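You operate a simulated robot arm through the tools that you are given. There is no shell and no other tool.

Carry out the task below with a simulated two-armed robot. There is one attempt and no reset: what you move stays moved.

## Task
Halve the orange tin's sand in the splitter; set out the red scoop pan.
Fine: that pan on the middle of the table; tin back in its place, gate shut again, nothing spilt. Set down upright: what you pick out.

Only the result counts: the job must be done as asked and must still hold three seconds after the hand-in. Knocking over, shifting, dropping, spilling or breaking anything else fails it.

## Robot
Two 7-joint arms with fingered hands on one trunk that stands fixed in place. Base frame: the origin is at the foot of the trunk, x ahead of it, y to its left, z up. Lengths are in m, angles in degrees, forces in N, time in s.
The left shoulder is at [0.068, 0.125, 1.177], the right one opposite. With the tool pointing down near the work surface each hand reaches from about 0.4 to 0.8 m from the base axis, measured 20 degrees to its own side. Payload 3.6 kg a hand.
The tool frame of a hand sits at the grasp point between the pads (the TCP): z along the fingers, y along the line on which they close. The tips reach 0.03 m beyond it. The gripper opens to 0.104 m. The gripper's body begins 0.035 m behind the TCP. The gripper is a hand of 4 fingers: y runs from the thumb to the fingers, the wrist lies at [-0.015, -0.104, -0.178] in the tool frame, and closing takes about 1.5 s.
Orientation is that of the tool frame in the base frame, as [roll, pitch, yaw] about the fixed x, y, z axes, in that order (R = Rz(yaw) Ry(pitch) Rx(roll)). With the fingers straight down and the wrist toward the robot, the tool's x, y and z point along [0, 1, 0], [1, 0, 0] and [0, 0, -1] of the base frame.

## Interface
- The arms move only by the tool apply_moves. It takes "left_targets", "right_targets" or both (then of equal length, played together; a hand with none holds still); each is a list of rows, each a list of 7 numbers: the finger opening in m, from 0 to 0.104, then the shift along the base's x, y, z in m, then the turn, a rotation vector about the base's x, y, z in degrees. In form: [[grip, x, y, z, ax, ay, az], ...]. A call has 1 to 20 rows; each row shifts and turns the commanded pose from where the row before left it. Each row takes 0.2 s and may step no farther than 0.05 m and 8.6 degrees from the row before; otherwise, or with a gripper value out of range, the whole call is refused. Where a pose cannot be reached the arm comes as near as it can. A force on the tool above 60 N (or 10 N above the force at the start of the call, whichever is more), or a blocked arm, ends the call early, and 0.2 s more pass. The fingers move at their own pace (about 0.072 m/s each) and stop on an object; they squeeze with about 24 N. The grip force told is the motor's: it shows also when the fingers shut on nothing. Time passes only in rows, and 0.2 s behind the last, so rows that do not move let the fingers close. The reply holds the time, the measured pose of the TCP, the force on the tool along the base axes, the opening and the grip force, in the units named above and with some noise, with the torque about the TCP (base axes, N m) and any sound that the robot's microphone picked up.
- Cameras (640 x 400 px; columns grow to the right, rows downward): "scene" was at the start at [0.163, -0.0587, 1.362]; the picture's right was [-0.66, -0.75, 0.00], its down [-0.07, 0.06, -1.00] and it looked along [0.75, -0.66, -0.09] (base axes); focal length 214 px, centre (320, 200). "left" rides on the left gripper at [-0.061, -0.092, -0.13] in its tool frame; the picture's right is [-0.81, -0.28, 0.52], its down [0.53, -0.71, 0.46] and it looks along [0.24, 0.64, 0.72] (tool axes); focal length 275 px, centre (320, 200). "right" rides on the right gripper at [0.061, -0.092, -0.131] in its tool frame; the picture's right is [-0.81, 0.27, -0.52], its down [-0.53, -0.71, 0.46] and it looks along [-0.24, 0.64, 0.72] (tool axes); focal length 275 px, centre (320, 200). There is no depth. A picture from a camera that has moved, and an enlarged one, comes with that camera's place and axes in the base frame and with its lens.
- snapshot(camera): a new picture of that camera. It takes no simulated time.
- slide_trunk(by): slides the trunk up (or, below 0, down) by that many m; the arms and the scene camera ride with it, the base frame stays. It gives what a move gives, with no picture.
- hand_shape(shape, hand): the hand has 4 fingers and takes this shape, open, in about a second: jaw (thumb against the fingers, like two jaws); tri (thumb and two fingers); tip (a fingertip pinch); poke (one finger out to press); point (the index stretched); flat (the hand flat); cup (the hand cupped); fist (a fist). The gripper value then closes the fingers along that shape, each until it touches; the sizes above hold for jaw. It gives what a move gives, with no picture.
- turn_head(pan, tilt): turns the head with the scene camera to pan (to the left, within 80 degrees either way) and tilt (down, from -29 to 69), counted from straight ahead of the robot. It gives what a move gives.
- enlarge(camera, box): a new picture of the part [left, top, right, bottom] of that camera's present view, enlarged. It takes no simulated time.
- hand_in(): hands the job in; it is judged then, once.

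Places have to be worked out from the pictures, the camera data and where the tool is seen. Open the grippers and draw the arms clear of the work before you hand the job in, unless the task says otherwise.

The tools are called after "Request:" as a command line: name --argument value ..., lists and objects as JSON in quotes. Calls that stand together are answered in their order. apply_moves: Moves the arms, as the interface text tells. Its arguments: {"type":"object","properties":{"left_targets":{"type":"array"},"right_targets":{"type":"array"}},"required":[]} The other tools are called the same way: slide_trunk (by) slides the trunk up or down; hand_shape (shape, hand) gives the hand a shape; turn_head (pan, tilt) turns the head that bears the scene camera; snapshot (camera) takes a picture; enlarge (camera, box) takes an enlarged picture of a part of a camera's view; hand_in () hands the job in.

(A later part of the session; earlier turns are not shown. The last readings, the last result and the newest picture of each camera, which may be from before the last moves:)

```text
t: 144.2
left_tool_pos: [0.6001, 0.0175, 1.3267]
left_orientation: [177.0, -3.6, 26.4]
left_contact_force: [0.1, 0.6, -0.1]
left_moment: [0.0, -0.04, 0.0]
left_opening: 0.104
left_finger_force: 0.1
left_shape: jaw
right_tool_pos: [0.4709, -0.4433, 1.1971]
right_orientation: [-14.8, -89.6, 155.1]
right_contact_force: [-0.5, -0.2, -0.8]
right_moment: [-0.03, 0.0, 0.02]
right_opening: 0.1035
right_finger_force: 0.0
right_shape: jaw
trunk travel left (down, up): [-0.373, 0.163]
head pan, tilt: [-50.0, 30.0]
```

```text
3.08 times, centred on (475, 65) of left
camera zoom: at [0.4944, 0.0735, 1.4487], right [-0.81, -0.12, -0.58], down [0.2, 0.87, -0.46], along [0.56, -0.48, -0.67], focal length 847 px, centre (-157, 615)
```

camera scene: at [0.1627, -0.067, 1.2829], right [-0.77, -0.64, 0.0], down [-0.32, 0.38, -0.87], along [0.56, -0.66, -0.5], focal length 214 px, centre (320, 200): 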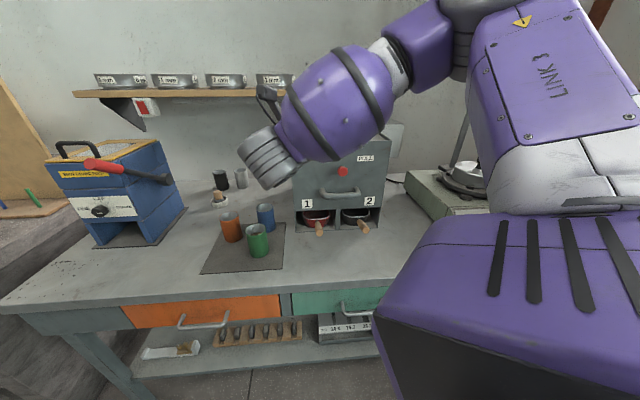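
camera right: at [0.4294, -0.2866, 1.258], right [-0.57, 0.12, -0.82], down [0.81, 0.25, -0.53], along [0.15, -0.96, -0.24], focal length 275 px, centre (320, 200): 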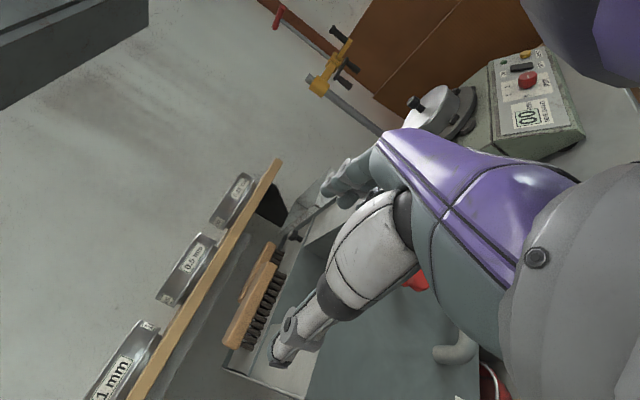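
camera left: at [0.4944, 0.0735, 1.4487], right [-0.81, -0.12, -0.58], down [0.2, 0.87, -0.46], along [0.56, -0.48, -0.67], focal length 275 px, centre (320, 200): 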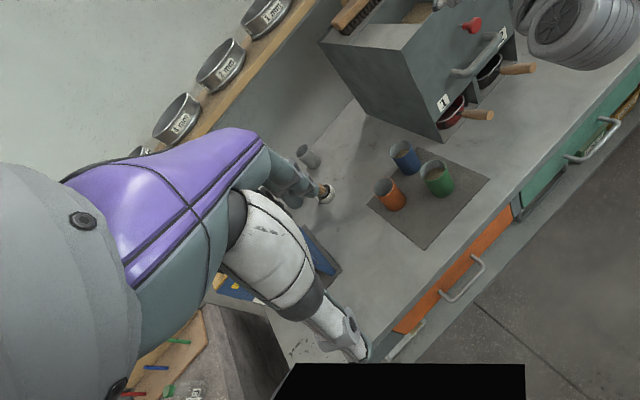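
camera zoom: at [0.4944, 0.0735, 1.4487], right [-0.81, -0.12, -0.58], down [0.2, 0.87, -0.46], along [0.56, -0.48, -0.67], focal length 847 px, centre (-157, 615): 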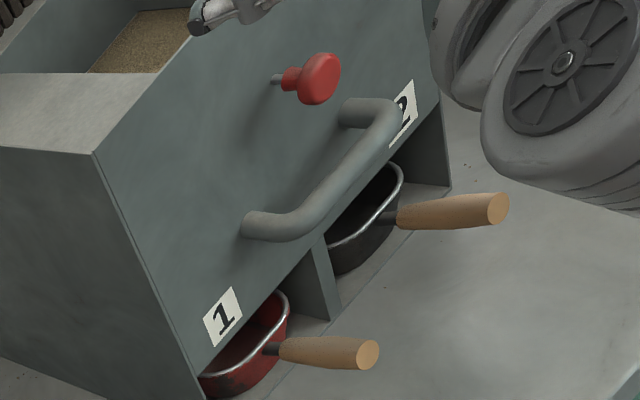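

The knob's disc is at about (0.478, −0.543, 1.049), on a thin stem, with the carry bar below at z ≈ 0.98. I'll move the right hand to a staging point 9 cm in front of it.

Request:
apply_moves --right_targets '[[0.08, -0.013, -0.0125, -0.037, 0, 0, 0], [0.08, -0.013, -0.0125, -0.037, 0, 0, 0], [0.08, -0.013, -0.0125, -0.037, 0, 0, 0], [0.08, -0.013, -0.0125, -0.037, 0, 0, 0], [0.08, 0, 0, 0, 0, 0, 0]]'

Request:
enlarge --camera "left" --box '[400, 0, 600, 130]'

Request:
snapshot --camera "scene"

Request:
snapshot --camera "right"

```text
t: 145.4
left_tool_pos: [0.5995, 0.0175, 1.3268]
left_orientation: [176.9, -3.5, 26.4]
left_contact_force: [0.3, 0.0, 0.3]
left_moment: [-0.01, 0.02, -0.02]
left_opening: 0.1038
left_finger_force: 0.0
left_shape: jaw
right_tool_pos: [0.4198, -0.4894, 1.0499]
right_orientation: [-19.3, -89.5, 159.4]
right_contact_force: [-0.3, 0.4, -0.8]
right_moment: [0.04, -0.04, -0.02]
right_opening: 0.0803
right_finger_force: 0.1
right_shape: jaw
trunk travel left (down, up): [-0.373, 0.163]
head pan, tilt: [-50.0, 30.0]
```

```text
3.08 times, centred on (500, 65) of left
camera zoom: at [0.4941, 0.0737, 1.4488], right [-0.81, -0.12, -0.58], down [0.2, 0.87, -0.46], along [0.56, -0.48, -0.67], focal length 847 px, centre (-234, 615)
```

zoom: 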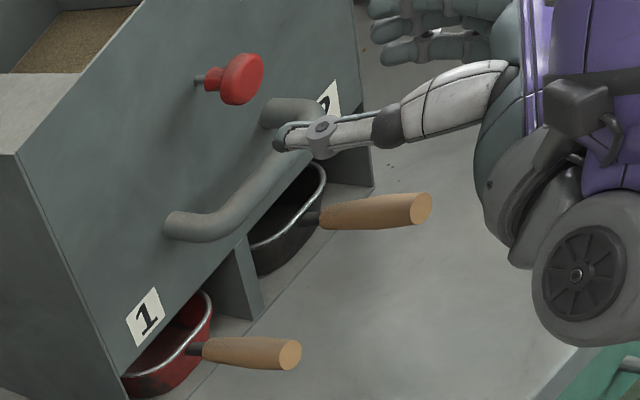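

```text
taken
camera scene: at [0.1624, -0.0669, 1.2829], right [-0.77, -0.64, 0.0], down [-0.32, 0.38, -0.87], along [0.56, -0.66, -0.5], focal length 214 px, centre (320, 200)
```

scene: 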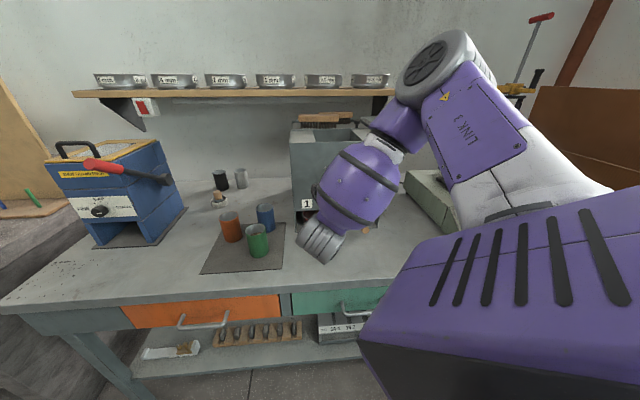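

```text
taken
camera right: at [0.3778, -0.3354, 1.1094], right [-0.57, 0.12, -0.82], down [0.81, 0.25, -0.53], along [0.15, -0.96, -0.24], focal length 275 px, centre (320, 200)
```

right: 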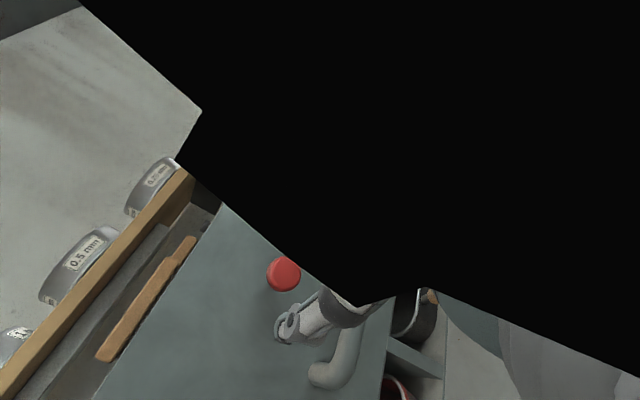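

The right camera independently confirms the knob at (0.479, −0.543, 1.048). I'll advance 6 cm towards it with the fingers straddling it and check.

Request:
apply_moves --right_targets '[[0.08, 0.015, -0.014, 0, 0, 0, 0], [0.08, 0.015, -0.014, 0, 0, 0, 0], [0.08, 0.015, -0.014, -0.001, 0, 0, 0], [0.08, 0, 0, 0, 0, 0, 0]]'

Request:
enlarge --camera "left" --box '[420, 0, 560, 100]'

Request:
snapshot --camera "right"

```text
t: 146.4
left_tool_pos: [0.6002, 0.0165, 1.3285]
left_orientation: [177.1, -3.5, 26.3]
left_contact_force: [0.3, 0.4, -0.8]
left_moment: [-0.01, -0.01, 0.01]
left_opening: 0.1041
left_finger_force: 0.1
left_shape: jaw
right_tool_pos: [0.4644, -0.5336, 1.0491]
right_orientation: [-12.5, -89.5, 152.8]
right_contact_force: [-0.4, 0.1, -0.1]
right_moment: [0.01, -0.01, -0.01]
right_opening: 0.0802
right_finger_force: 0.1
right_shape: jaw
trunk travel left (down, up): [-0.373, 0.163]
head pan, tilt: [-50.0, 30.0]
```

```text
4.00 times, centred on (490, 50) of left
camera zoom: at [0.4941, 0.0735, 1.4488], right [-0.81, -0.12, -0.58], down [0.2, 0.87, -0.46], along [0.56, -0.48, -0.67], focal length 1101 px, centre (-360, 800)
```

zoom: 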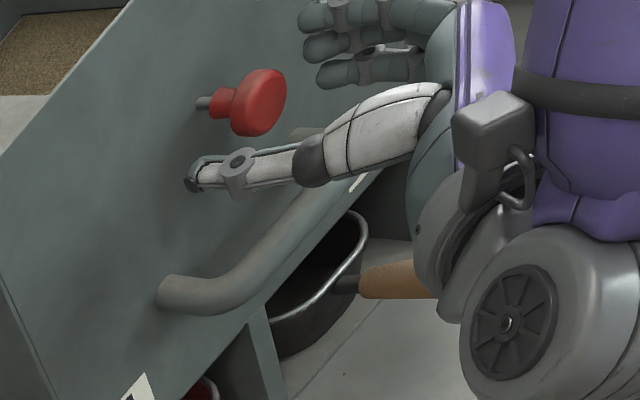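

```text
taken
camera right: at [0.4231, -0.3783, 1.1093], right [-0.57, 0.12, -0.82], down [0.81, 0.25, -0.53], along [0.15, -0.96, -0.24], focal length 275 px, centre (320, 200)
```

right: 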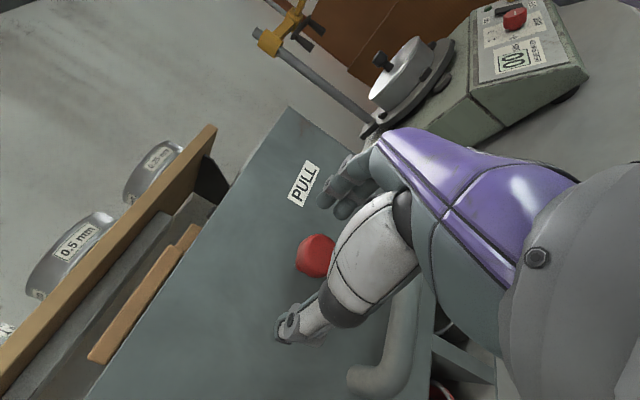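

The disc is now between thumb and fingers, 1.7 cm ahead of the TCP. I'll advance 2 cm so the fingertips sit behind the disc, then close.

Request:
apply_moves --right_targets '[[0.08, 0.0075, -0.007, 0, 0, 0, 0], [0.08, 0.0075, -0.007, 0, 0, 0, 0], [0.06, 0, 0, 0, 0, 0, 0], [0.045, 0, 0, 0, 0, 0, 0], [0.03, 0, 0, 0, 0, 0, 0], [0.01, 0, 0, 0, 0, 0, 0], [0.01, 0, 0, 0, 0, 0, 0], [0.01, 0, 0, 0, 0, 0, 0], [0.01, 0, 0, 0, 0, 0, 0]]'

Request:
enlarge --camera "left" --box '[420, 0, 560, 100]'

Request:
snapshot --camera "right"

```text
t: 148.4
left_tool_pos: [0.6002, 0.0172, 1.3277]
left_orientation: [177.0, -3.5, 26.4]
left_contact_force: [-0.4, -0.1, 0.1]
left_moment: [0.01, 0.0, 0.03]
left_opening: 0.104
left_finger_force: 0.1
left_shape: jaw
right_tool_pos: [0.4792, -0.548, 1.048]
right_orientation: [-19.9, -89.5, 160.0]
right_contact_force: [-3.6, -1.8, 0.3]
right_moment: [0.0, 0.03, -0.09]
right_opening: 0.0111
right_finger_force: 0.0
right_shape: jaw
trunk travel left (down, up): [-0.373, 0.163]
head pan, tilt: [-50.0, 30.0]
```

```text
4.00 times, centred on (490, 50) of left
camera zoom: at [0.494, 0.0732, 1.4489], right [-0.81, -0.12, -0.58], down [0.2, 0.87, -0.46], along [0.56, -0.48, -0.67], focal length 1101 px, centre (-360, 800)
```

zoom: 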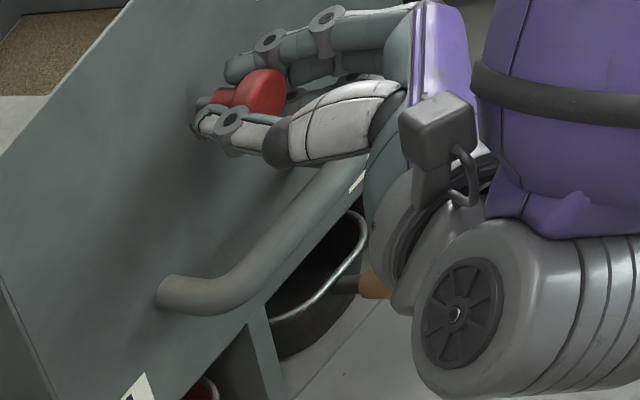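

```text
taken
camera right: at [0.4369, -0.3925, 1.1091], right [-0.57, 0.12, -0.82], down [0.81, 0.25, -0.53], along [0.15, -0.96, -0.24], focal length 275 px, centre (320, 200)
```

right: 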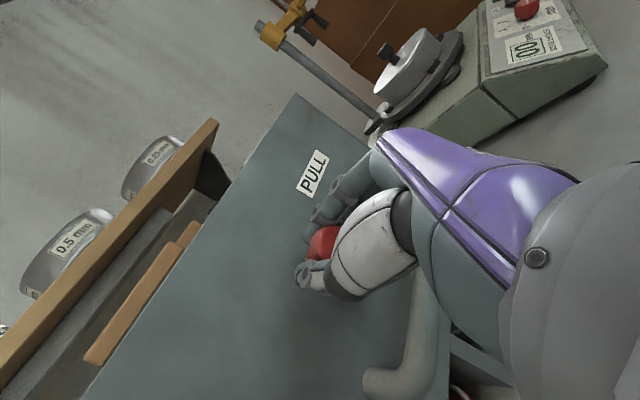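

The fingers have closed behind the disc around the neck, though with no squeeze yet. I'll close fully.

Request:
apply_moves --right_targets '[[0.0, 0, 0, 0, 0, 0, 0], [0.0, 0, 0, 0, 0, 0, 0], [0.0, 0, 0, 0, 0, 0, 0]]'

Request:
enlarge --camera "left" --box '[440, 0, 540, 70]'

```text
t: 149.2
left_tool_pos: [0.5995, 0.0174, 1.326]
left_orientation: [177.1, -3.5, 26.3]
left_contact_force: [1.0, 0.7, -0.7]
left_moment: [-0.02, -0.01, 0.05]
left_opening: 0.104
left_finger_force: 0.1
left_shape: jaw
right_tool_pos: [0.48, -0.5468, 1.048]
right_orientation: [-8.9, -89.5, 149.1]
right_contact_force: [2.8, -0.3, 0.8]
right_moment: [0.02, 0.06, -0.13]
right_opening: 0.0166
right_finger_force: 24.2
right_shape: jaw
trunk travel left (down, up): [-0.373, 0.163]
head pan, tilt: [-50.0, 30.0]
```

```text
5.71 times, centred on (490, 35) of left
camera zoom: at [0.4947, 0.0735, 1.4486], right [-0.81, -0.12, -0.58], down [0.2, 0.87, -0.46], along [0.56, -0.48, -0.67], focal length 1573 px, centre (-651, 1143)
```

zoom: 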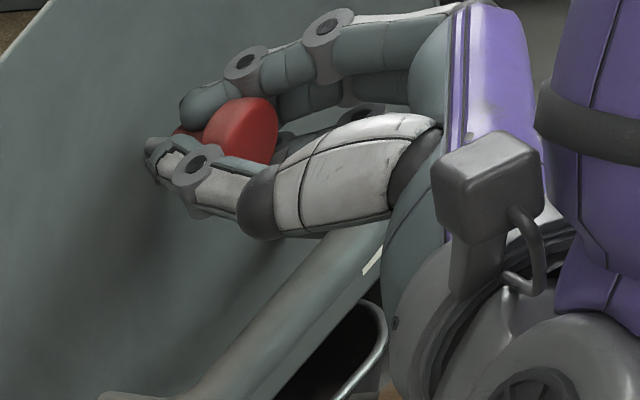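

The knob is firmly held at 24 N. I'll pull it straight out along −n in small steps and watch force and sound.

Request:
apply_moves --right_targets '[[0.0, -0.0035, 0.0035, 0, 0, 0, 0], [0.0, -0.0035, 0.0035, 0, 0, 0, 0], [0.0, -0.0035, 0.0035, 0, 0, 0, 0], [0.0, -0.0035, 0.0035, 0, 0, 0, 0], [0.0, 0, 0, 0, 0, 0, 0]]'

Request:
enlarge --camera "left" --box '[400, 0, 560, 120]'

```text
t: 150.4
left_tool_pos: [0.6005, 0.0168, 1.3273]
left_orientation: [177.1, -3.5, 26.4]
left_contact_force: [0.0, -0.1, 0.3]
left_moment: [0.0, -0.01, 0.05]
left_opening: 0.1043
left_finger_force: 0.1
left_shape: jaw
right_tool_pos: [0.4649, -0.5323, 1.0487]
right_orientation: [-18.5, -89.5, 158.8]
right_contact_force: [2.5, 1.5, 2.3]
right_moment: [0.06, 0.07, -0.13]
right_opening: 0.0165
right_finger_force: 24.1
right_shape: jaw
trunk travel left (down, up): [-0.373, 0.163]
head pan, tilt: [-50.0, 30.0]
```

```text
3.33 times, centred on (480, 60) of left
camera zoom: at [0.4947, 0.0736, 1.4486], right [-0.81, -0.12, -0.58], down [0.2, 0.87, -0.46], along [0.56, -0.48, -0.67], focal length 918 px, centre (-213, 667)
```

zoom: 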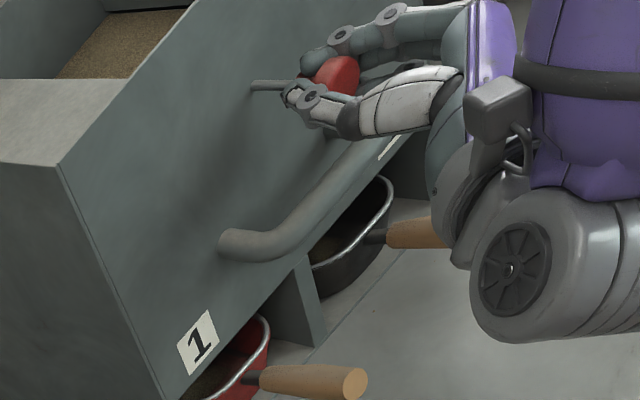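

The gate rod slid out 2 cm and sand seems to be appearing in pan 1. I'll keep pulling.

Request:
apply_moves --right_targets '[[0.0, -0.0035, 0.0035, 0, 0, 0, 0], [0.0, -0.0035, 0.0035, 0, 0, 0, 0], [0.0, -0.0035, 0.0035, 0, 0, 0, 0], [0.0, -0.0035, 0.0035, 0, 0, 0, 0], [0.0, 0, 0, 0, 0, 0, 0]]'

Request:
snapshot --camera "left"

Request:
enlarge --camera "left" --box '[400, 0, 560, 120]'

```text
t: 151.6
left_tool_pos: [0.5996, 0.018, 1.3265]
left_orientation: [177.1, -3.6, 26.3]
left_contact_force: [0.5, -0.3, 0.1]
left_moment: [0.01, 0.01, 0.0]
left_opening: 0.1041
left_finger_force: 0.1
left_shape: jaw
right_tool_pos: [0.4511, -0.5195, 1.0491]
right_orientation: [-9.1, -89.5, 149.4]
right_contact_force: [3.0, 1.6, -0.8]
right_moment: [0.05, 0.07, -0.15]
right_opening: 0.0169
right_finger_force: 23.7
right_shape: jaw
trunk travel left (down, up): [-0.373, 0.163]
head pan, tilt: [-50.0, 30.0]
```

```text
taken
camera left: at [0.4948, 0.0736, 1.4486], right [-0.81, -0.12, -0.58], down [0.2, 0.87, -0.46], along [0.56, -0.48, -0.67], focal length 275 px, centre (320, 200)
```

left: 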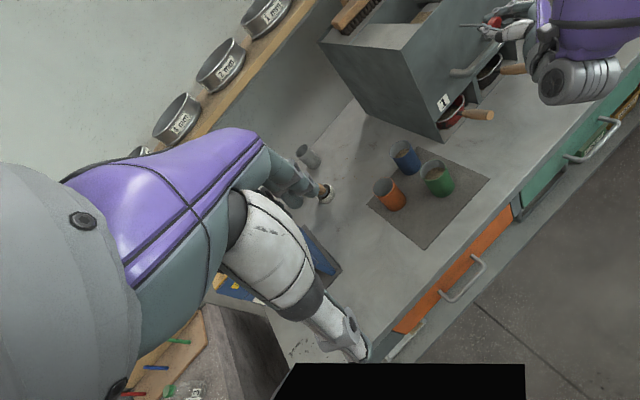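

```text
3.33 times, centred on (480, 60) of left
camera zoom: at [0.4948, 0.0736, 1.4486], right [-0.81, -0.12, -0.58], down [0.2, 0.87, -0.46], along [0.56, -0.48, -0.67], focal length 918 px, centre (-213, 667)
```

zoom: 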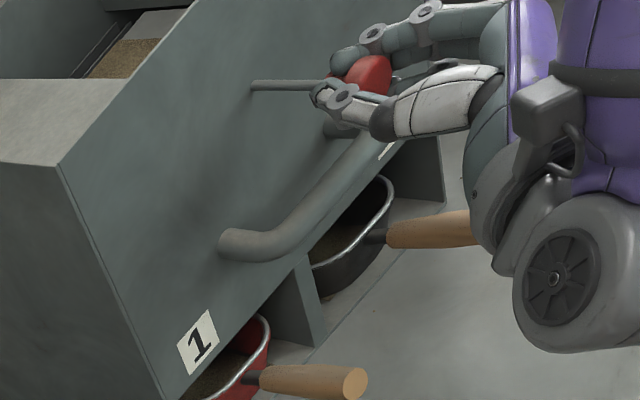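

Both pans are receiving sand and the gate plate is sliding forward. I'll pull 2 cm more and look in the hopper.

Request:
apply_moves --right_targets '[[0.0, -0.0035, 0.0035, 0, 0, 0, 0], [0.0, -0.0035, 0.0035, 0, 0, 0, 0], [0.0, -0.0035, 0.0035, 0, 0, 0, 0], [0.0, -0.0035, 0.0035, 0, 0, 0, 0], [0.0, 0, 0, 0, 0, 0, 0], [0.0, 0, 0, 0, 0, 0, 0]]'

Request:
enlarge --camera "left" --box '[400, 0, 560, 120]'

Request:
enlarge --camera "scene" --box '[270, 90, 430, 250]'

```text
t: 153.0
left_tool_pos: [0.6012, 0.0159, 1.3268]
left_orientation: [177.1, -3.4, 26.3]
left_contact_force: [-0.2, 0.5, -0.2]
left_moment: [-0.02, 0.03, 0.01]
left_opening: 0.104
left_finger_force: 0.1
left_shape: jaw
right_tool_pos: [0.4393, -0.5064, 1.0489]
right_orientation: [-20.3, -89.5, 160.5]
right_contact_force: [12.7, -14.7, 11.2]
right_moment: [-0.13, 0.03, -0.07]
right_opening: 0.0155
right_finger_force: 24.1
right_shape: jaw
trunk travel left (down, up): [-0.373, 0.163]
head pan, tilt: [-50.0, 30.0]
```

```text
3.33 times, centred on (480, 60) of left
camera zoom: at [0.4955, 0.072, 1.4485], right [-0.81, -0.12, -0.58], down [0.2, 0.87, -0.46], along [0.56, -0.48, -0.67], focal length 918 px, centre (-213, 667)
```

zoom: 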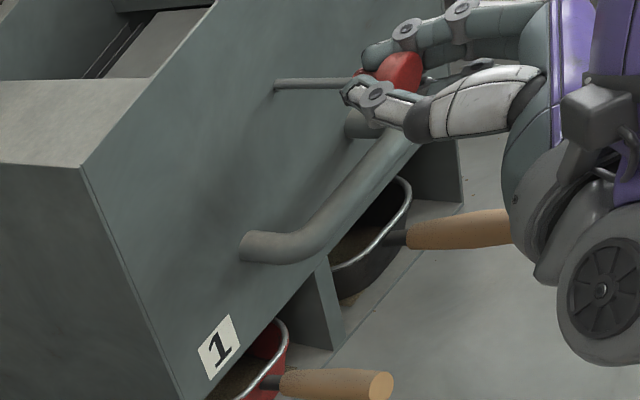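

```text
2.50 times, centred on (350, 170) of scene
camera zoom: at [0.1635, -0.0685, 1.2827], right [-0.77, -0.64, 0.0], down [-0.32, 0.38, -0.87], along [0.56, -0.66, -0.5], focal length 536 px, centre (245, 275)
```

zoom: 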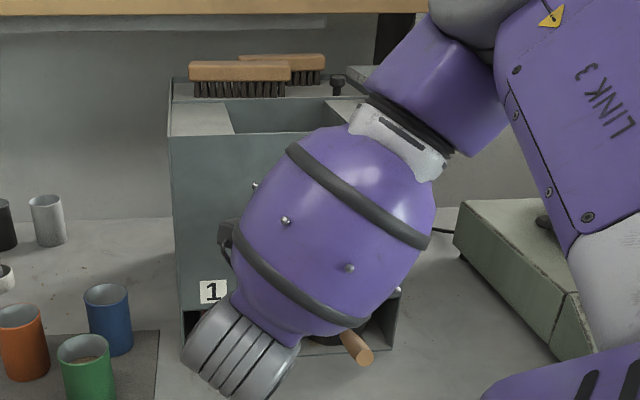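

The rod hit its end stop (about 22 N), and the hopper looks empty. The left view shifted relative to before, so I'll check with full pictures whether the splitter itself or only the camera moved.

Request:
snapshot --camera "left"

Request:
snapshot --camera "scene"

```text
taken
camera left: at [0.4955, 0.072, 1.4485], right [-0.81, -0.12, -0.58], down [0.2, 0.87, -0.46], along [0.56, -0.48, -0.67], focal length 275 px, centre (320, 200)
```

left: 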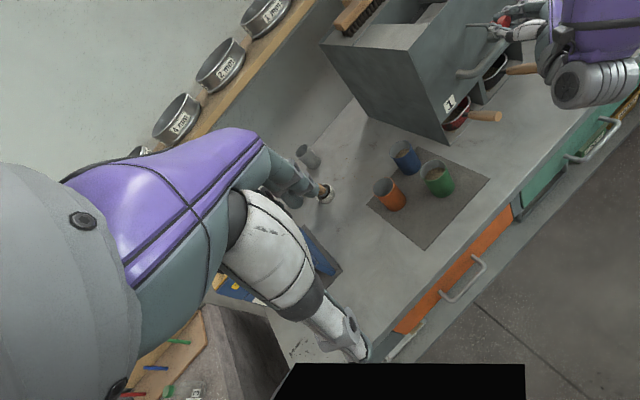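

```text
taken
camera scene: at [0.1635, -0.0685, 1.2827], right [-0.77, -0.64, 0.0], down [-0.32, 0.38, -0.87], along [0.56, -0.66, -0.5], focal length 214 px, centre (320, 200)
```

scene: 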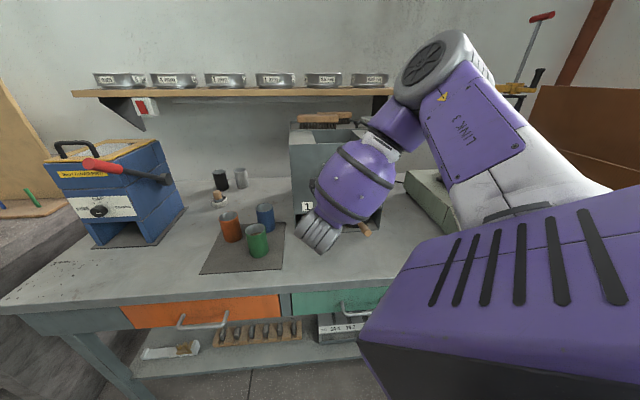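

The tins look unchanged, but the splitter's front seems to have come forward a little. I'll compare precisely with the same enlargement as before.

Request:
enlarge --camera "scene" --box '[290, 130, 400, 240]'

Request:
enlarge --camera "left" --box '[400, 0, 550, 130]'

Request:
enlarge --camera "left" --box '[300, 0, 480, 150]'

```text
3.64 times, centred on (345, 185) of scene
camera zoom: at [0.1635, -0.0685, 1.2827], right [-0.77, -0.64, 0.0], down [-0.32, 0.38, -0.87], along [0.56, -0.66, -0.5], focal length 780 px, centre (229, 254)
```

zoom: 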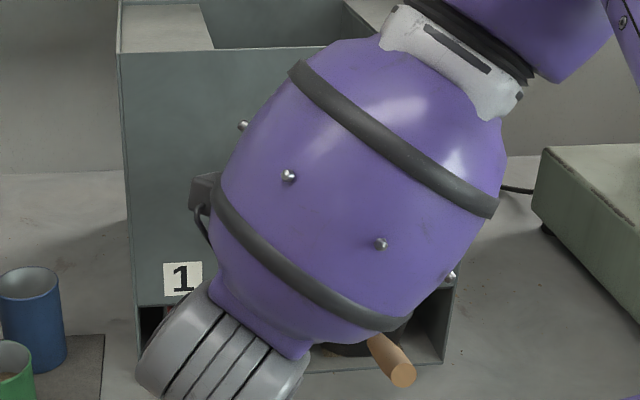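

```text
3.08 times, centred on (475, 65) of left
camera zoom: at [0.4955, 0.072, 1.4485], right [-0.81, -0.12, -0.58], down [0.2, 0.87, -0.46], along [0.56, -0.48, -0.67], focal length 847 px, centre (-157, 615)
```

zoom: 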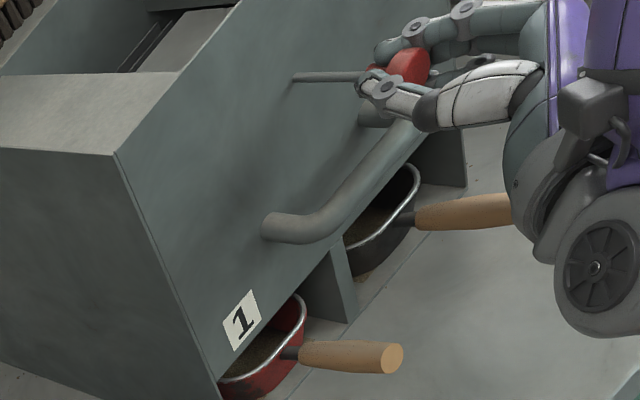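

```text
2.67 times, centred on (390, 75) of left
camera zoom: at [0.4955, 0.072, 1.4485], right [-0.81, -0.12, -0.58], down [0.2, 0.87, -0.46], along [0.56, -0.48, -0.67], focal length 734 px, centre (133, 533)
```

zoom: 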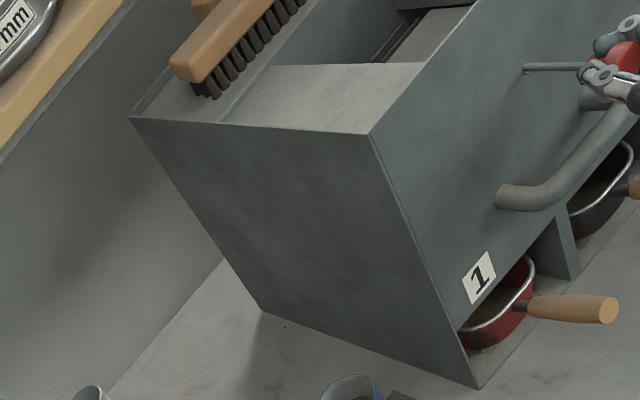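

The splitter slid forward about 1.5 cm when the rod hit its stop, since everything on it moved together. Pushing the knob home to its original TCP (0.480, −0.547) should both shut the gate and push the splitter back. First I'll push 4 cm gently.

Request:
apply_moves --right_targets '[[0.0, 0.0, 0.0, 0, 0, 0, 0], [0.0, 0.0035, -0.0035, 0, 0, 0, 0], [0.0, 0.0035, -0.0035, 0, 0, 0, 0], [0.0, 0.0035, -0.0035, 0, 0, 0, 0], [0.0, 0.0035, -0.0035, 0, 0, 0, 0], [0.0, 0.0035, -0.0035, 0, 0, 0, 0], [0.0, 0, 0, 0, 0, 0, 0]]'

Request:
enlarge --camera "left" --box '[400, 0, 550, 130]'

```text
t: 154.6
left_tool_pos: [0.5996, 0.0182, 1.3266]
left_orientation: [177.0, -3.5, 26.3]
left_contact_force: [0.4, 0.1, 0.3]
left_moment: [0.01, 0.0, -0.02]
left_opening: 0.1037
left_finger_force: 0.1
left_shape: jaw
right_tool_pos: [0.454, -0.5225, 1.0479]
right_orientation: [-17.3, -89.6, 157.5]
right_contact_force: [-0.3, 1.2, 3.1]
right_moment: [-0.04, 0.08, -0.16]
right_opening: 0.017
right_finger_force: 23.9
right_shape: jaw
trunk travel left (down, up): [-0.373, 0.163]
head pan, tilt: [-50.0, 30.0]
```

```text
3.08 times, centred on (475, 65) of left
camera zoom: at [0.4941, 0.074, 1.4488], right [-0.81, -0.12, -0.58], down [0.2, 0.87, -0.46], along [0.56, -0.48, -0.67], focal length 847 px, centre (-157, 615)
```

zoom: 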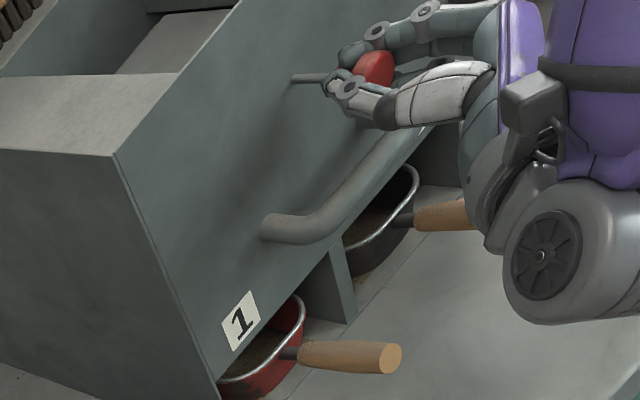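

The gate is sliding back in while the splitter stays put, and the hopper floor looks clean. I'll push on until the gate shuts.

Request:
apply_moves --right_targets '[[0.0, 0.0035, -0.0033, 0, 0, 0, 0], [0.0, 0.0035, -0.0033, 0, 0, 0, 0], [0.0, 0.0035, -0.0033, 0, 0, 0, 0], [0.0, 0.0035, -0.0033, 0, 0, 0, 0], [0.0, 0, 0, 0, 0, 0, 0]]'

Request:
enlarge --camera "left" --box '[400, 0, 550, 130]'

```text
t: 155.8
left_tool_pos: [0.6, 0.0173, 1.3274]
left_orientation: [177.0, -3.5, 26.3]
left_contact_force: [-0.5, 0.2, 0.2]
left_moment: [0.02, 0.01, 0.02]
left_opening: 0.104
left_finger_force: 0.1
left_shape: jaw
right_tool_pos: [0.4688, -0.5357, 1.0483]
right_orientation: [-7.9, -89.6, 148.2]
right_contact_force: [-0.7, 1.9, 1.5]
right_moment: [0.01, 0.08, -0.13]
right_opening: 0.017
right_finger_force: 24.5
right_shape: jaw
trunk travel left (down, up): [-0.373, 0.163]
head pan, tilt: [-50.0, 30.0]
```

```text
3.08 times, centred on (475, 65) of left
camera zoom: at [0.4942, 0.0737, 1.4488], right [-0.81, -0.12, -0.58], down [0.2, 0.87, -0.46], along [0.56, -0.48, -0.67], focal length 847 px, centre (-157, 615)
```

zoom: 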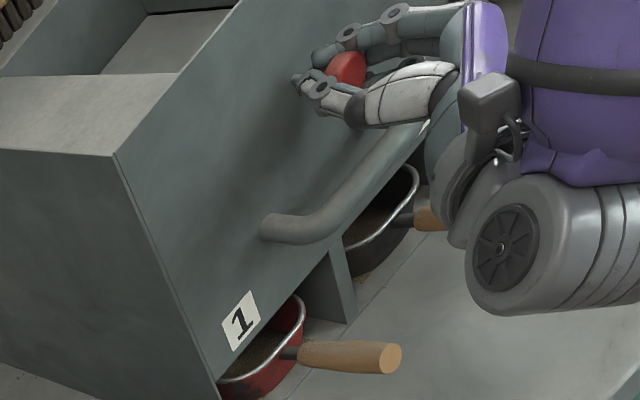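

The gate is nearly home, with no stop force yet. I'll continue with 5 mm steps.

Request:
apply_moves --right_targets '[[0.0, 0.0035, -0.0035, 0, 0, 0, 0], [0.0, 0, 0, 0, 0, 0, 0]]'

Request:
apply_moves --right_targets '[[0.0, 0.0035, -0.0035, 0, 0, 0, 0], [0.0, 0, 0, 0, 0, 0, 0]]'

Request:
enlarge --camera "left" --box '[400, 0, 550, 130]'

```text
t: 156.4
left_tool_pos: [0.5983, 0.0194, 1.3269]
left_orientation: [176.9, -3.5, 26.4]
left_contact_force: [0.5, 0.2, -0.6]
left_moment: [-0.02, -0.02, -0.02]
left_opening: 0.1042
left_finger_force: 0.1
left_shape: jaw
right_tool_pos: [0.4703, -0.5387, 1.0505]
right_orientation: [-5.0, -89.5, 145.1]
right_contact_force: [-7.9, 8.1, 1.2]
right_moment: [0.01, 0.11, -0.26]
right_opening: 0.0179
right_finger_force: 23.5
right_shape: jaw
trunk travel left (down, up): [-0.373, 0.163]
head pan, tilt: [-50.0, 30.0]
```

```text
t: 157.0
left_tool_pos: [0.5976, 0.0187, 1.3284]
left_orientation: [176.9, -3.6, 26.4]
left_contact_force: [-0.9, -0.2, 1.2]
left_moment: [0.0, 0.02, 0.01]
left_opening: 0.1041
left_finger_force: 0.2
left_shape: jaw
right_tool_pos: [0.473, -0.5424, 1.0486]
right_orientation: [-16.7, -89.5, 156.7]
right_contact_force: [-15.2, 10.0, -0.9]
right_moment: [0.13, 0.19, -0.34]
right_opening: 0.0187
right_finger_force: 24.3
right_shape: jaw
trunk travel left (down, up): [-0.373, 0.163]
head pan, tilt: [-50.0, 30.0]
```

```text
3.08 times, centred on (475, 65) of left
camera zoom: at [0.4921, 0.075, 1.4495], right [-0.8, -0.12, -0.58], down [0.2, 0.87, -0.46], along [0.56, -0.48, -0.67], focal length 847 px, centre (-157, 615)
```

zoom: 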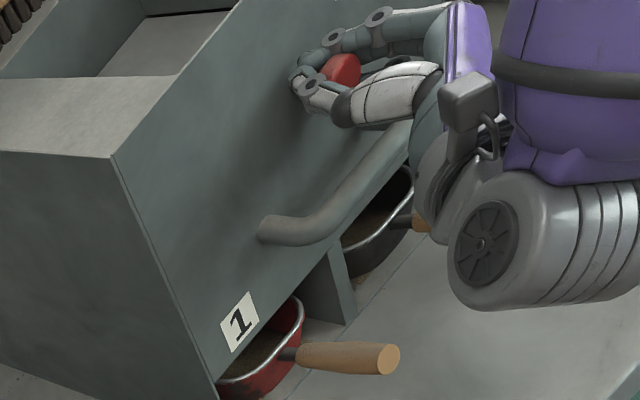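

The gate is shut now (18 N on its stop). I'll keep pushing in 5 mm steps to slide the splitter back to where it stood.

Request:
apply_moves --right_targets '[[0.0, 0.0035, -0.0035, 0, 0, 0, 0], [0.0, 0.0035, -0.0035, 0, 0, 0, 0], [0.0, 0, 0, 0, 0, 0, 0]]'

Request:
enlarge --camera "left" --box '[400, 0, 550, 130]'

Request:
enlarge --camera "scene" --box '[290, 130, 400, 240]'

```text
t: 157.8
left_tool_pos: [0.5965, 0.0183, 1.328]
left_orientation: [176.9, -3.6, 26.4]
left_contact_force: [-0.6, -0.1, 1.0]
left_moment: [0.0, 0.01, 0.01]
left_opening: 0.1042
left_finger_force: 0.1
left_shape: jaw
right_tool_pos: [0.4805, -0.5486, 1.0511]
right_orientation: [-7.0, -89.3, 147.2]
right_contact_force: [-15.8, 11.8, 1.3]
right_moment: [-0.06, -0.01, -0.21]
right_opening: 0.0167
right_finger_force: 24.3
right_shape: jaw
trunk travel left (down, up): [-0.373, 0.163]
head pan, tilt: [-50.0, 30.0]
```

```text
3.08 times, centred on (475, 65) of left
camera zoom: at [0.4917, 0.0755, 1.4496], right [-0.8, -0.12, -0.58], down [0.2, 0.87, -0.46], along [0.56, -0.49, -0.67], focal length 847 px, centre (-157, 615)
```

zoom: 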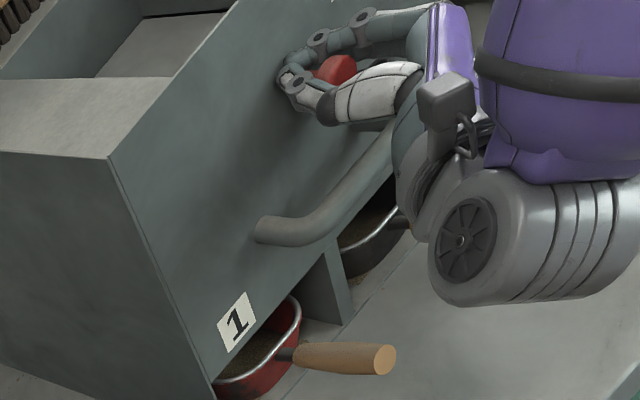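

```text
3.64 times, centred on (345, 185) of scene
camera zoom: at [0.1602, -0.0654, 1.2833], right [-0.77, -0.64, 0.0], down [-0.32, 0.38, -0.87], along [0.56, -0.66, -0.5], focal length 780 px, centre (229, 254)
```

zoom: 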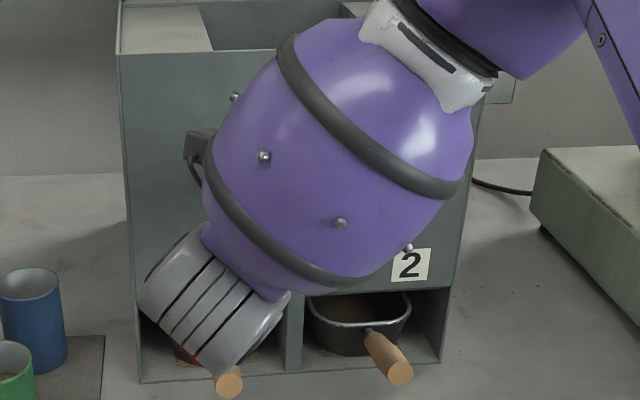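

The splitter has come back only about 4 mm, as my fingers slid along the knob's neck. I'll keep pushing in small steps; the fingertips should now bear on the knob and face.

Request:
apply_moves --right_targets '[[0.0, 0.0035, -0.0035, 0, 0, 0, 0], [0.0, 0.0035, -0.0035, 0, 0, 0, 0], [0.0, 0, 0, 0, 0, 0, 0]]'

Request:
enlarge --camera "left" --box '[400, 0, 550, 130]'

Request:
enlarge --camera "scene" --box '[290, 130, 400, 240]'

```text
t: 158.6
left_tool_pos: [0.5979, 0.0186, 1.3286]
left_orientation: [176.9, -3.5, 26.4]
left_contact_force: [-0.1, 0.0, -0.2]
left_moment: [0.03, -0.01, -0.02]
left_opening: 0.1039
left_finger_force: 0.0
left_shape: jaw
right_tool_pos: [0.4897, -0.5565, 1.051]
right_orientation: [-15.2, -89.3, 155.5]
right_contact_force: [-11.2, 11.6, 1.7]
right_moment: [-0.01, -0.02, -0.11]
right_opening: 0.0167
right_finger_force: 24.4
right_shape: jaw
trunk travel left (down, up): [-0.373, 0.163]
head pan, tilt: [-50.0, 30.0]
```

```text
3.08 times, centred on (475, 65) of left
camera zoom: at [0.4927, 0.0752, 1.4492], right [-0.81, -0.12, -0.58], down [0.2, 0.87, -0.46], along [0.56, -0.48, -0.67], focal length 847 px, centre (-157, 615)
```

zoom: 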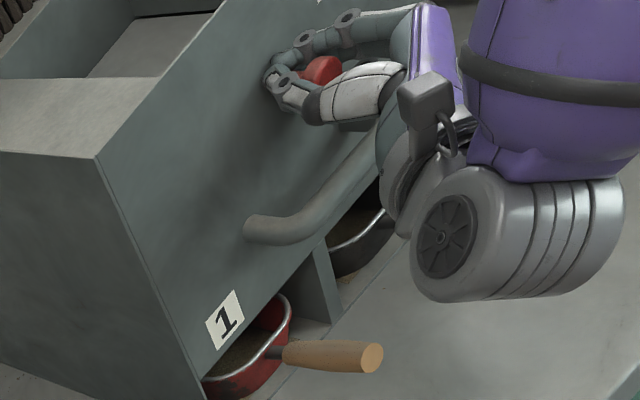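

```text
3.64 times, centred on (345, 185) of scene
camera zoom: at [0.1611, -0.0656, 1.2832], right [-0.77, -0.64, 0.0], down [-0.32, 0.38, -0.87], along [0.56, -0.66, -0.5], focal length 780 px, centre (229, 254)
```

zoom: 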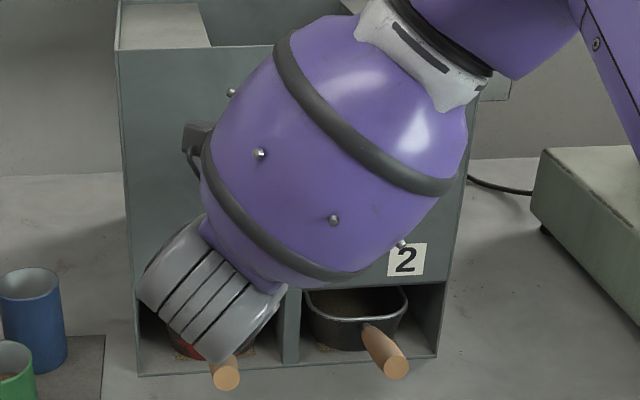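

The splitter is back to within about 2 mm of its original place and the gate is pushed home. I'll open the fingers and back straight off.

Request:
apply_moves --right_targets '[[0.02, -0.001, 0.001, 0, 0, 0, 0], [0.05, -0.001, 0.001, 0, 0, 0, 0], [0.08, 0, 0, 0, 0, 0, 0], [0.08, 0, 0, 0, 0, 0, 0], [0.08, 0, 0, 0, 0, 0, 0], [0.08, -0.0077, 0.0064, 0, 0, 0, 0], [0.08, -0.0153, 0.0129, 0, 0, 0, 0], [0.08, -0.0153, 0.0129, 0, 0, 0, 0], [0.08, -0.0153, 0.0129, 0.0, 0, 0, 0], [0.08, -0.0153, 0.0129, 0.01, 0, 0, 0], [0.08, 0, 0, 0, 0, 0, 0]]'

Request:
enlarge --camera "left" --box '[400, 0, 550, 130]'

Request:
enlarge --camera "scene" --box '[290, 130, 400, 240]'

```text
t: 161.0
left_tool_pos: [0.5988, 0.0175, 1.3277]
left_orientation: [177.1, -3.4, 26.3]
left_contact_force: [0.3, 0.7, -1.0]
left_moment: [0.04, 0.02, 0.0]
left_opening: 0.1043
left_finger_force: 0.0
left_shape: jaw
right_tool_pos: [0.4186, -0.497, 1.0568]
right_orientation: [-4.2, -89.5, 144.4]
right_contact_force: [0.1, 0.3, -0.4]
right_moment: [0.0, 0.0, -0.04]
right_opening: 0.0795
right_finger_force: 0.1
right_shape: jaw
trunk travel left (down, up): [-0.373, 0.163]
head pan, tilt: [-50.0, 30.0]
```

```text
3.08 times, centred on (475, 65) of left
camera zoom: at [0.4946, 0.0733, 1.4487], right [-0.81, -0.12, -0.58], down [0.2, 0.87, -0.46], along [0.56, -0.48, -0.67], focal length 847 px, centre (-157, 615)
```

zoom: 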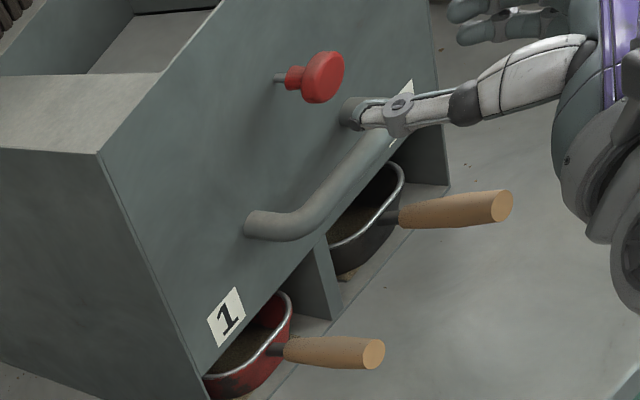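

```text
3.64 times, centred on (345, 185) of scene
camera zoom: at [0.1627, -0.0673, 1.2828], right [-0.77, -0.64, 0.0], down [-0.32, 0.38, -0.87], along [0.56, -0.66, -0.5], focal length 780 px, centre (229, 254)
```

zoom: 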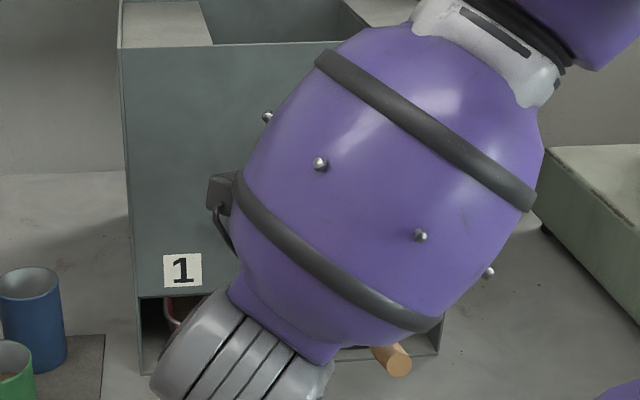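

The gate is shut and the splitter sits within about 4 mm of its original spot. I'll move the right arm aside to the left so the scene camera can inspect the pans, hopper and bays.

Request:
apply_moves --right_targets '[[0.08, -0.01, 0.02, 0.04, 0, 0, 0], [0.08, 0, 0.03, 0.04, 0, 0, 0], [0.08, 0.01, 0.03, 0.04, 0, 0, 0], [0.08, 0.02, 0.035, 0.02, 0, 0, 0], [0.08, 0.03, 0.035, 0, 0, 0, 0], [0.08, 0.03, 0.03, 0, 0, 0, 0]]'

Request:
enlarge --camera "left" --box '[400, 0, 550, 130]'

Request:
snapshot --camera "scene"

Request:
enlarge --camera "scene" --box '[290, 130, 400, 240]'

```text
refused: row 3 steps farther than a row can; nothing moved
```

```text
3.08 times, centred on (475, 65) of left
camera zoom: at [0.4946, 0.0733, 1.4487], right [-0.81, -0.12, -0.58], down [0.2, 0.87, -0.46], along [0.56, -0.48, -0.67], focal length 847 px, centre (-157, 615)
```

zoom: 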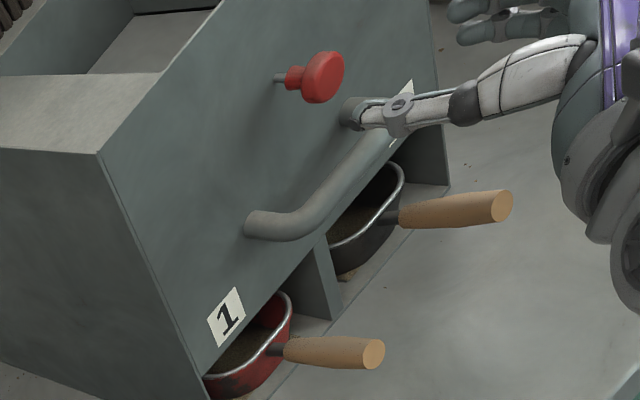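

```text
taken
camera scene: at [0.1627, -0.0673, 1.2828], right [-0.77, -0.64, 0.0], down [-0.32, 0.38, -0.87], along [0.56, -0.66, -0.5], focal length 214 px, centre (320, 200)
```

scene: 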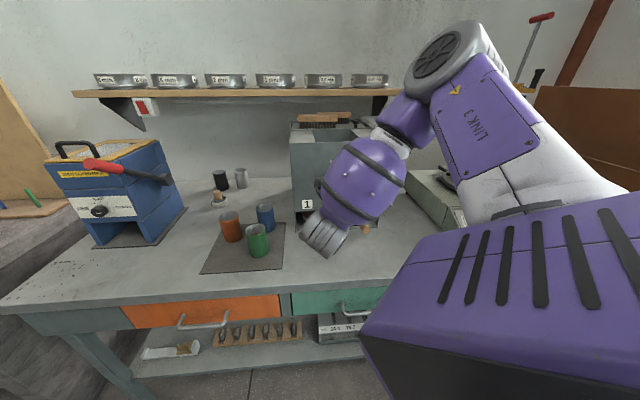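

```text
3.64 times, centred on (345, 185) of scene
camera zoom: at [0.1627, -0.0673, 1.2828], right [-0.77, -0.64, 0.0], down [-0.32, 0.38, -0.87], along [0.56, -0.66, -0.5], focal length 780 px, centre (229, 254)
```

zoom: 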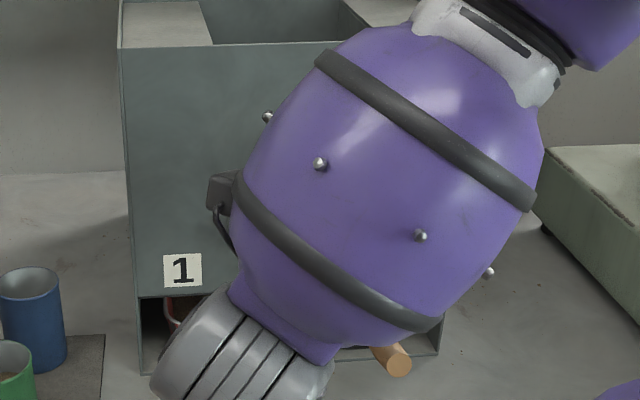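

One row was slightly too long, so I'll repeat the sidestep with shorter rows.

Request:
apply_moves --right_targets '[[0.08, -0.01, 0.02, 0.04, 0, 0, 0], [0.08, 0, 0.028, 0.038, 0, 0, 0], [0.08, 0.01, 0.028, 0.036, 0, 0, 0], [0.08, 0.02, 0.032, 0.02, 0, 0, 0], [0.08, 0.03, 0.035, 0.01, 0, 0, 0], [0.08, 0.03, 0.03, 0, 0, 0, 0], [0.08, 0.03, 0.03, 0, 0, 0, 0]]'

Request:
snapshot --camera "scene"

Request:
enlarge --camera "scene" --box '[290, 130, 400, 240]'

Request:
enlarge --camera "left" --box '[420, 30, 560, 150]'

```text
t: 162.6
left_tool_pos: [0.5988, 0.0164, 1.3265]
left_orientation: [177.0, -3.5, 26.3]
left_contact_force: [-0.5, 0.1, 0.4]
left_moment: [0.04, 0.01, 0.01]
left_opening: 0.1038
left_finger_force: 0.0
left_shape: jaw
right_tool_pos: [0.5379, -0.3884, 1.215]
right_orientation: [-13.8, -89.5, 154.3]
right_contact_force: [0.7, -0.5, -0.5]
right_moment: [-0.04, 0.01, -0.01]
right_opening: 0.0799
right_finger_force: 0.0
right_shape: jaw
right hand out of reach, approached as far as the arm can: row 4, 5, 6, 7
trunk travel left (down, up): [-0.373, 0.163]
head pan, tilt: [-50.0, 30.0]
```

```text
taken
camera scene: at [0.1631, -0.0673, 1.2828], right [-0.77, -0.64, 0.0], down [-0.32, 0.38, -0.87], along [0.56, -0.66, -0.5], focal length 214 px, centre (320, 200)
```

scene: 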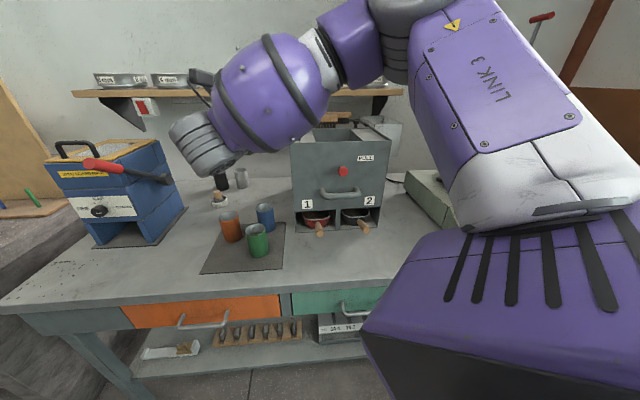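

```text
3.64 times, centred on (345, 185) of scene
camera zoom: at [0.1631, -0.0673, 1.2828], right [-0.77, -0.64, 0.0], down [-0.32, 0.38, -0.87], along [0.56, -0.66, -0.5], focal length 780 px, centre (229, 254)
```

zoom: 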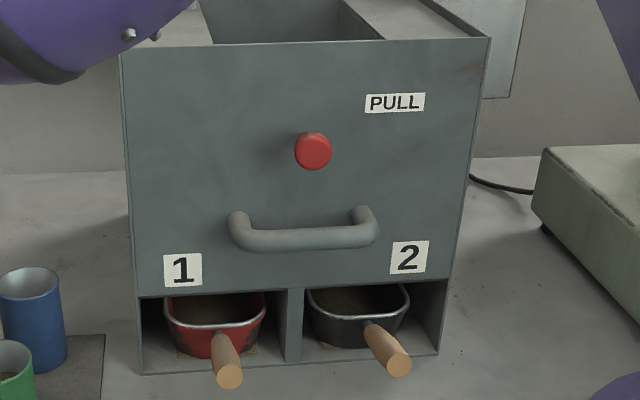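

```text
3.33 times, centred on (490, 90) of left
camera zoom: at [0.4951, 0.0733, 1.4484], right [-0.81, -0.12, -0.58], down [0.2, 0.87, -0.46], along [0.56, -0.48, -0.67], focal length 918 px, centre (-247, 567)
```

zoom: 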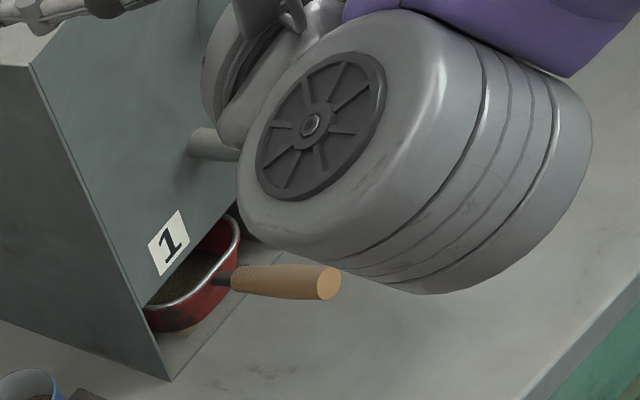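

The splitter is within about 3 mm of its first position and both pans hold sand. I'll enlarge the bays for any spilt grains.

Request:
enlarge --camera "scene" --box '[320, 205, 372, 240]'

Request:
enlarge --camera "scene" --box '[290, 205, 342, 240]'

Request:
enlarge --camera "left" --box '[425, 90, 495, 140]'

```text
11.43 times, centred on (346, 222) of scene
camera zoom: at [0.1631, -0.0673, 1.2828], right [-0.77, -0.64, 0.0], down [-0.32, 0.38, -0.87], along [0.56, -0.66, -0.5], focal length 2451 px, centre (23, -57)
```

zoom: 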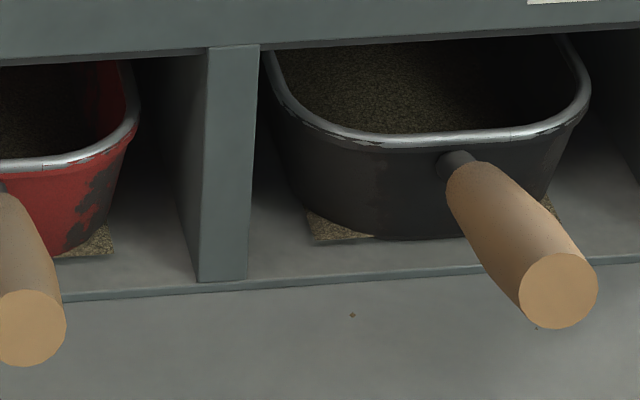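

```text
11.43 times, centred on (316, 222) of scene
camera zoom: at [0.1631, -0.0673, 1.2828], right [-0.77, -0.64, 0.0], down [-0.32, 0.38, -0.87], along [0.56, -0.66, -0.5], focal length 2451 px, centre (366, -57)
```

zoom: 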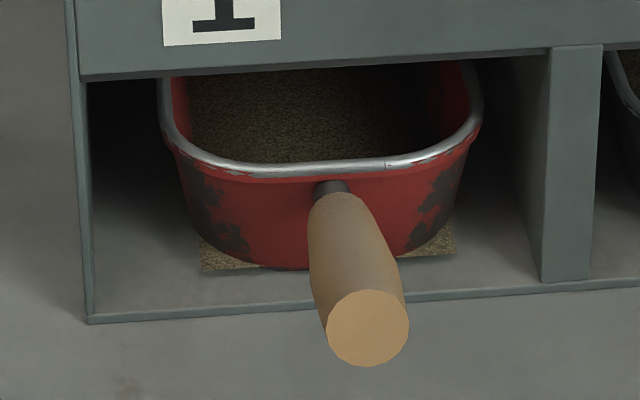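

```text
8.00 times, centred on (460, 115) of left
camera zoom: at [0.4951, 0.0733, 1.4484], right [-0.81, -0.12, -0.58], down [0.2, 0.87, -0.46], along [0.56, -0.48, -0.67], focal length 2202 px, centre (-800, 880)
```

zoom: 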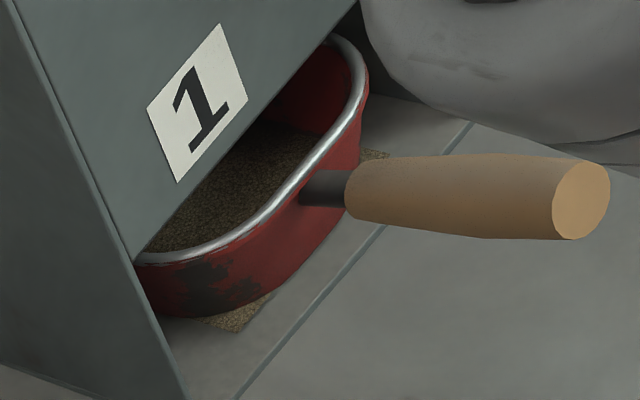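

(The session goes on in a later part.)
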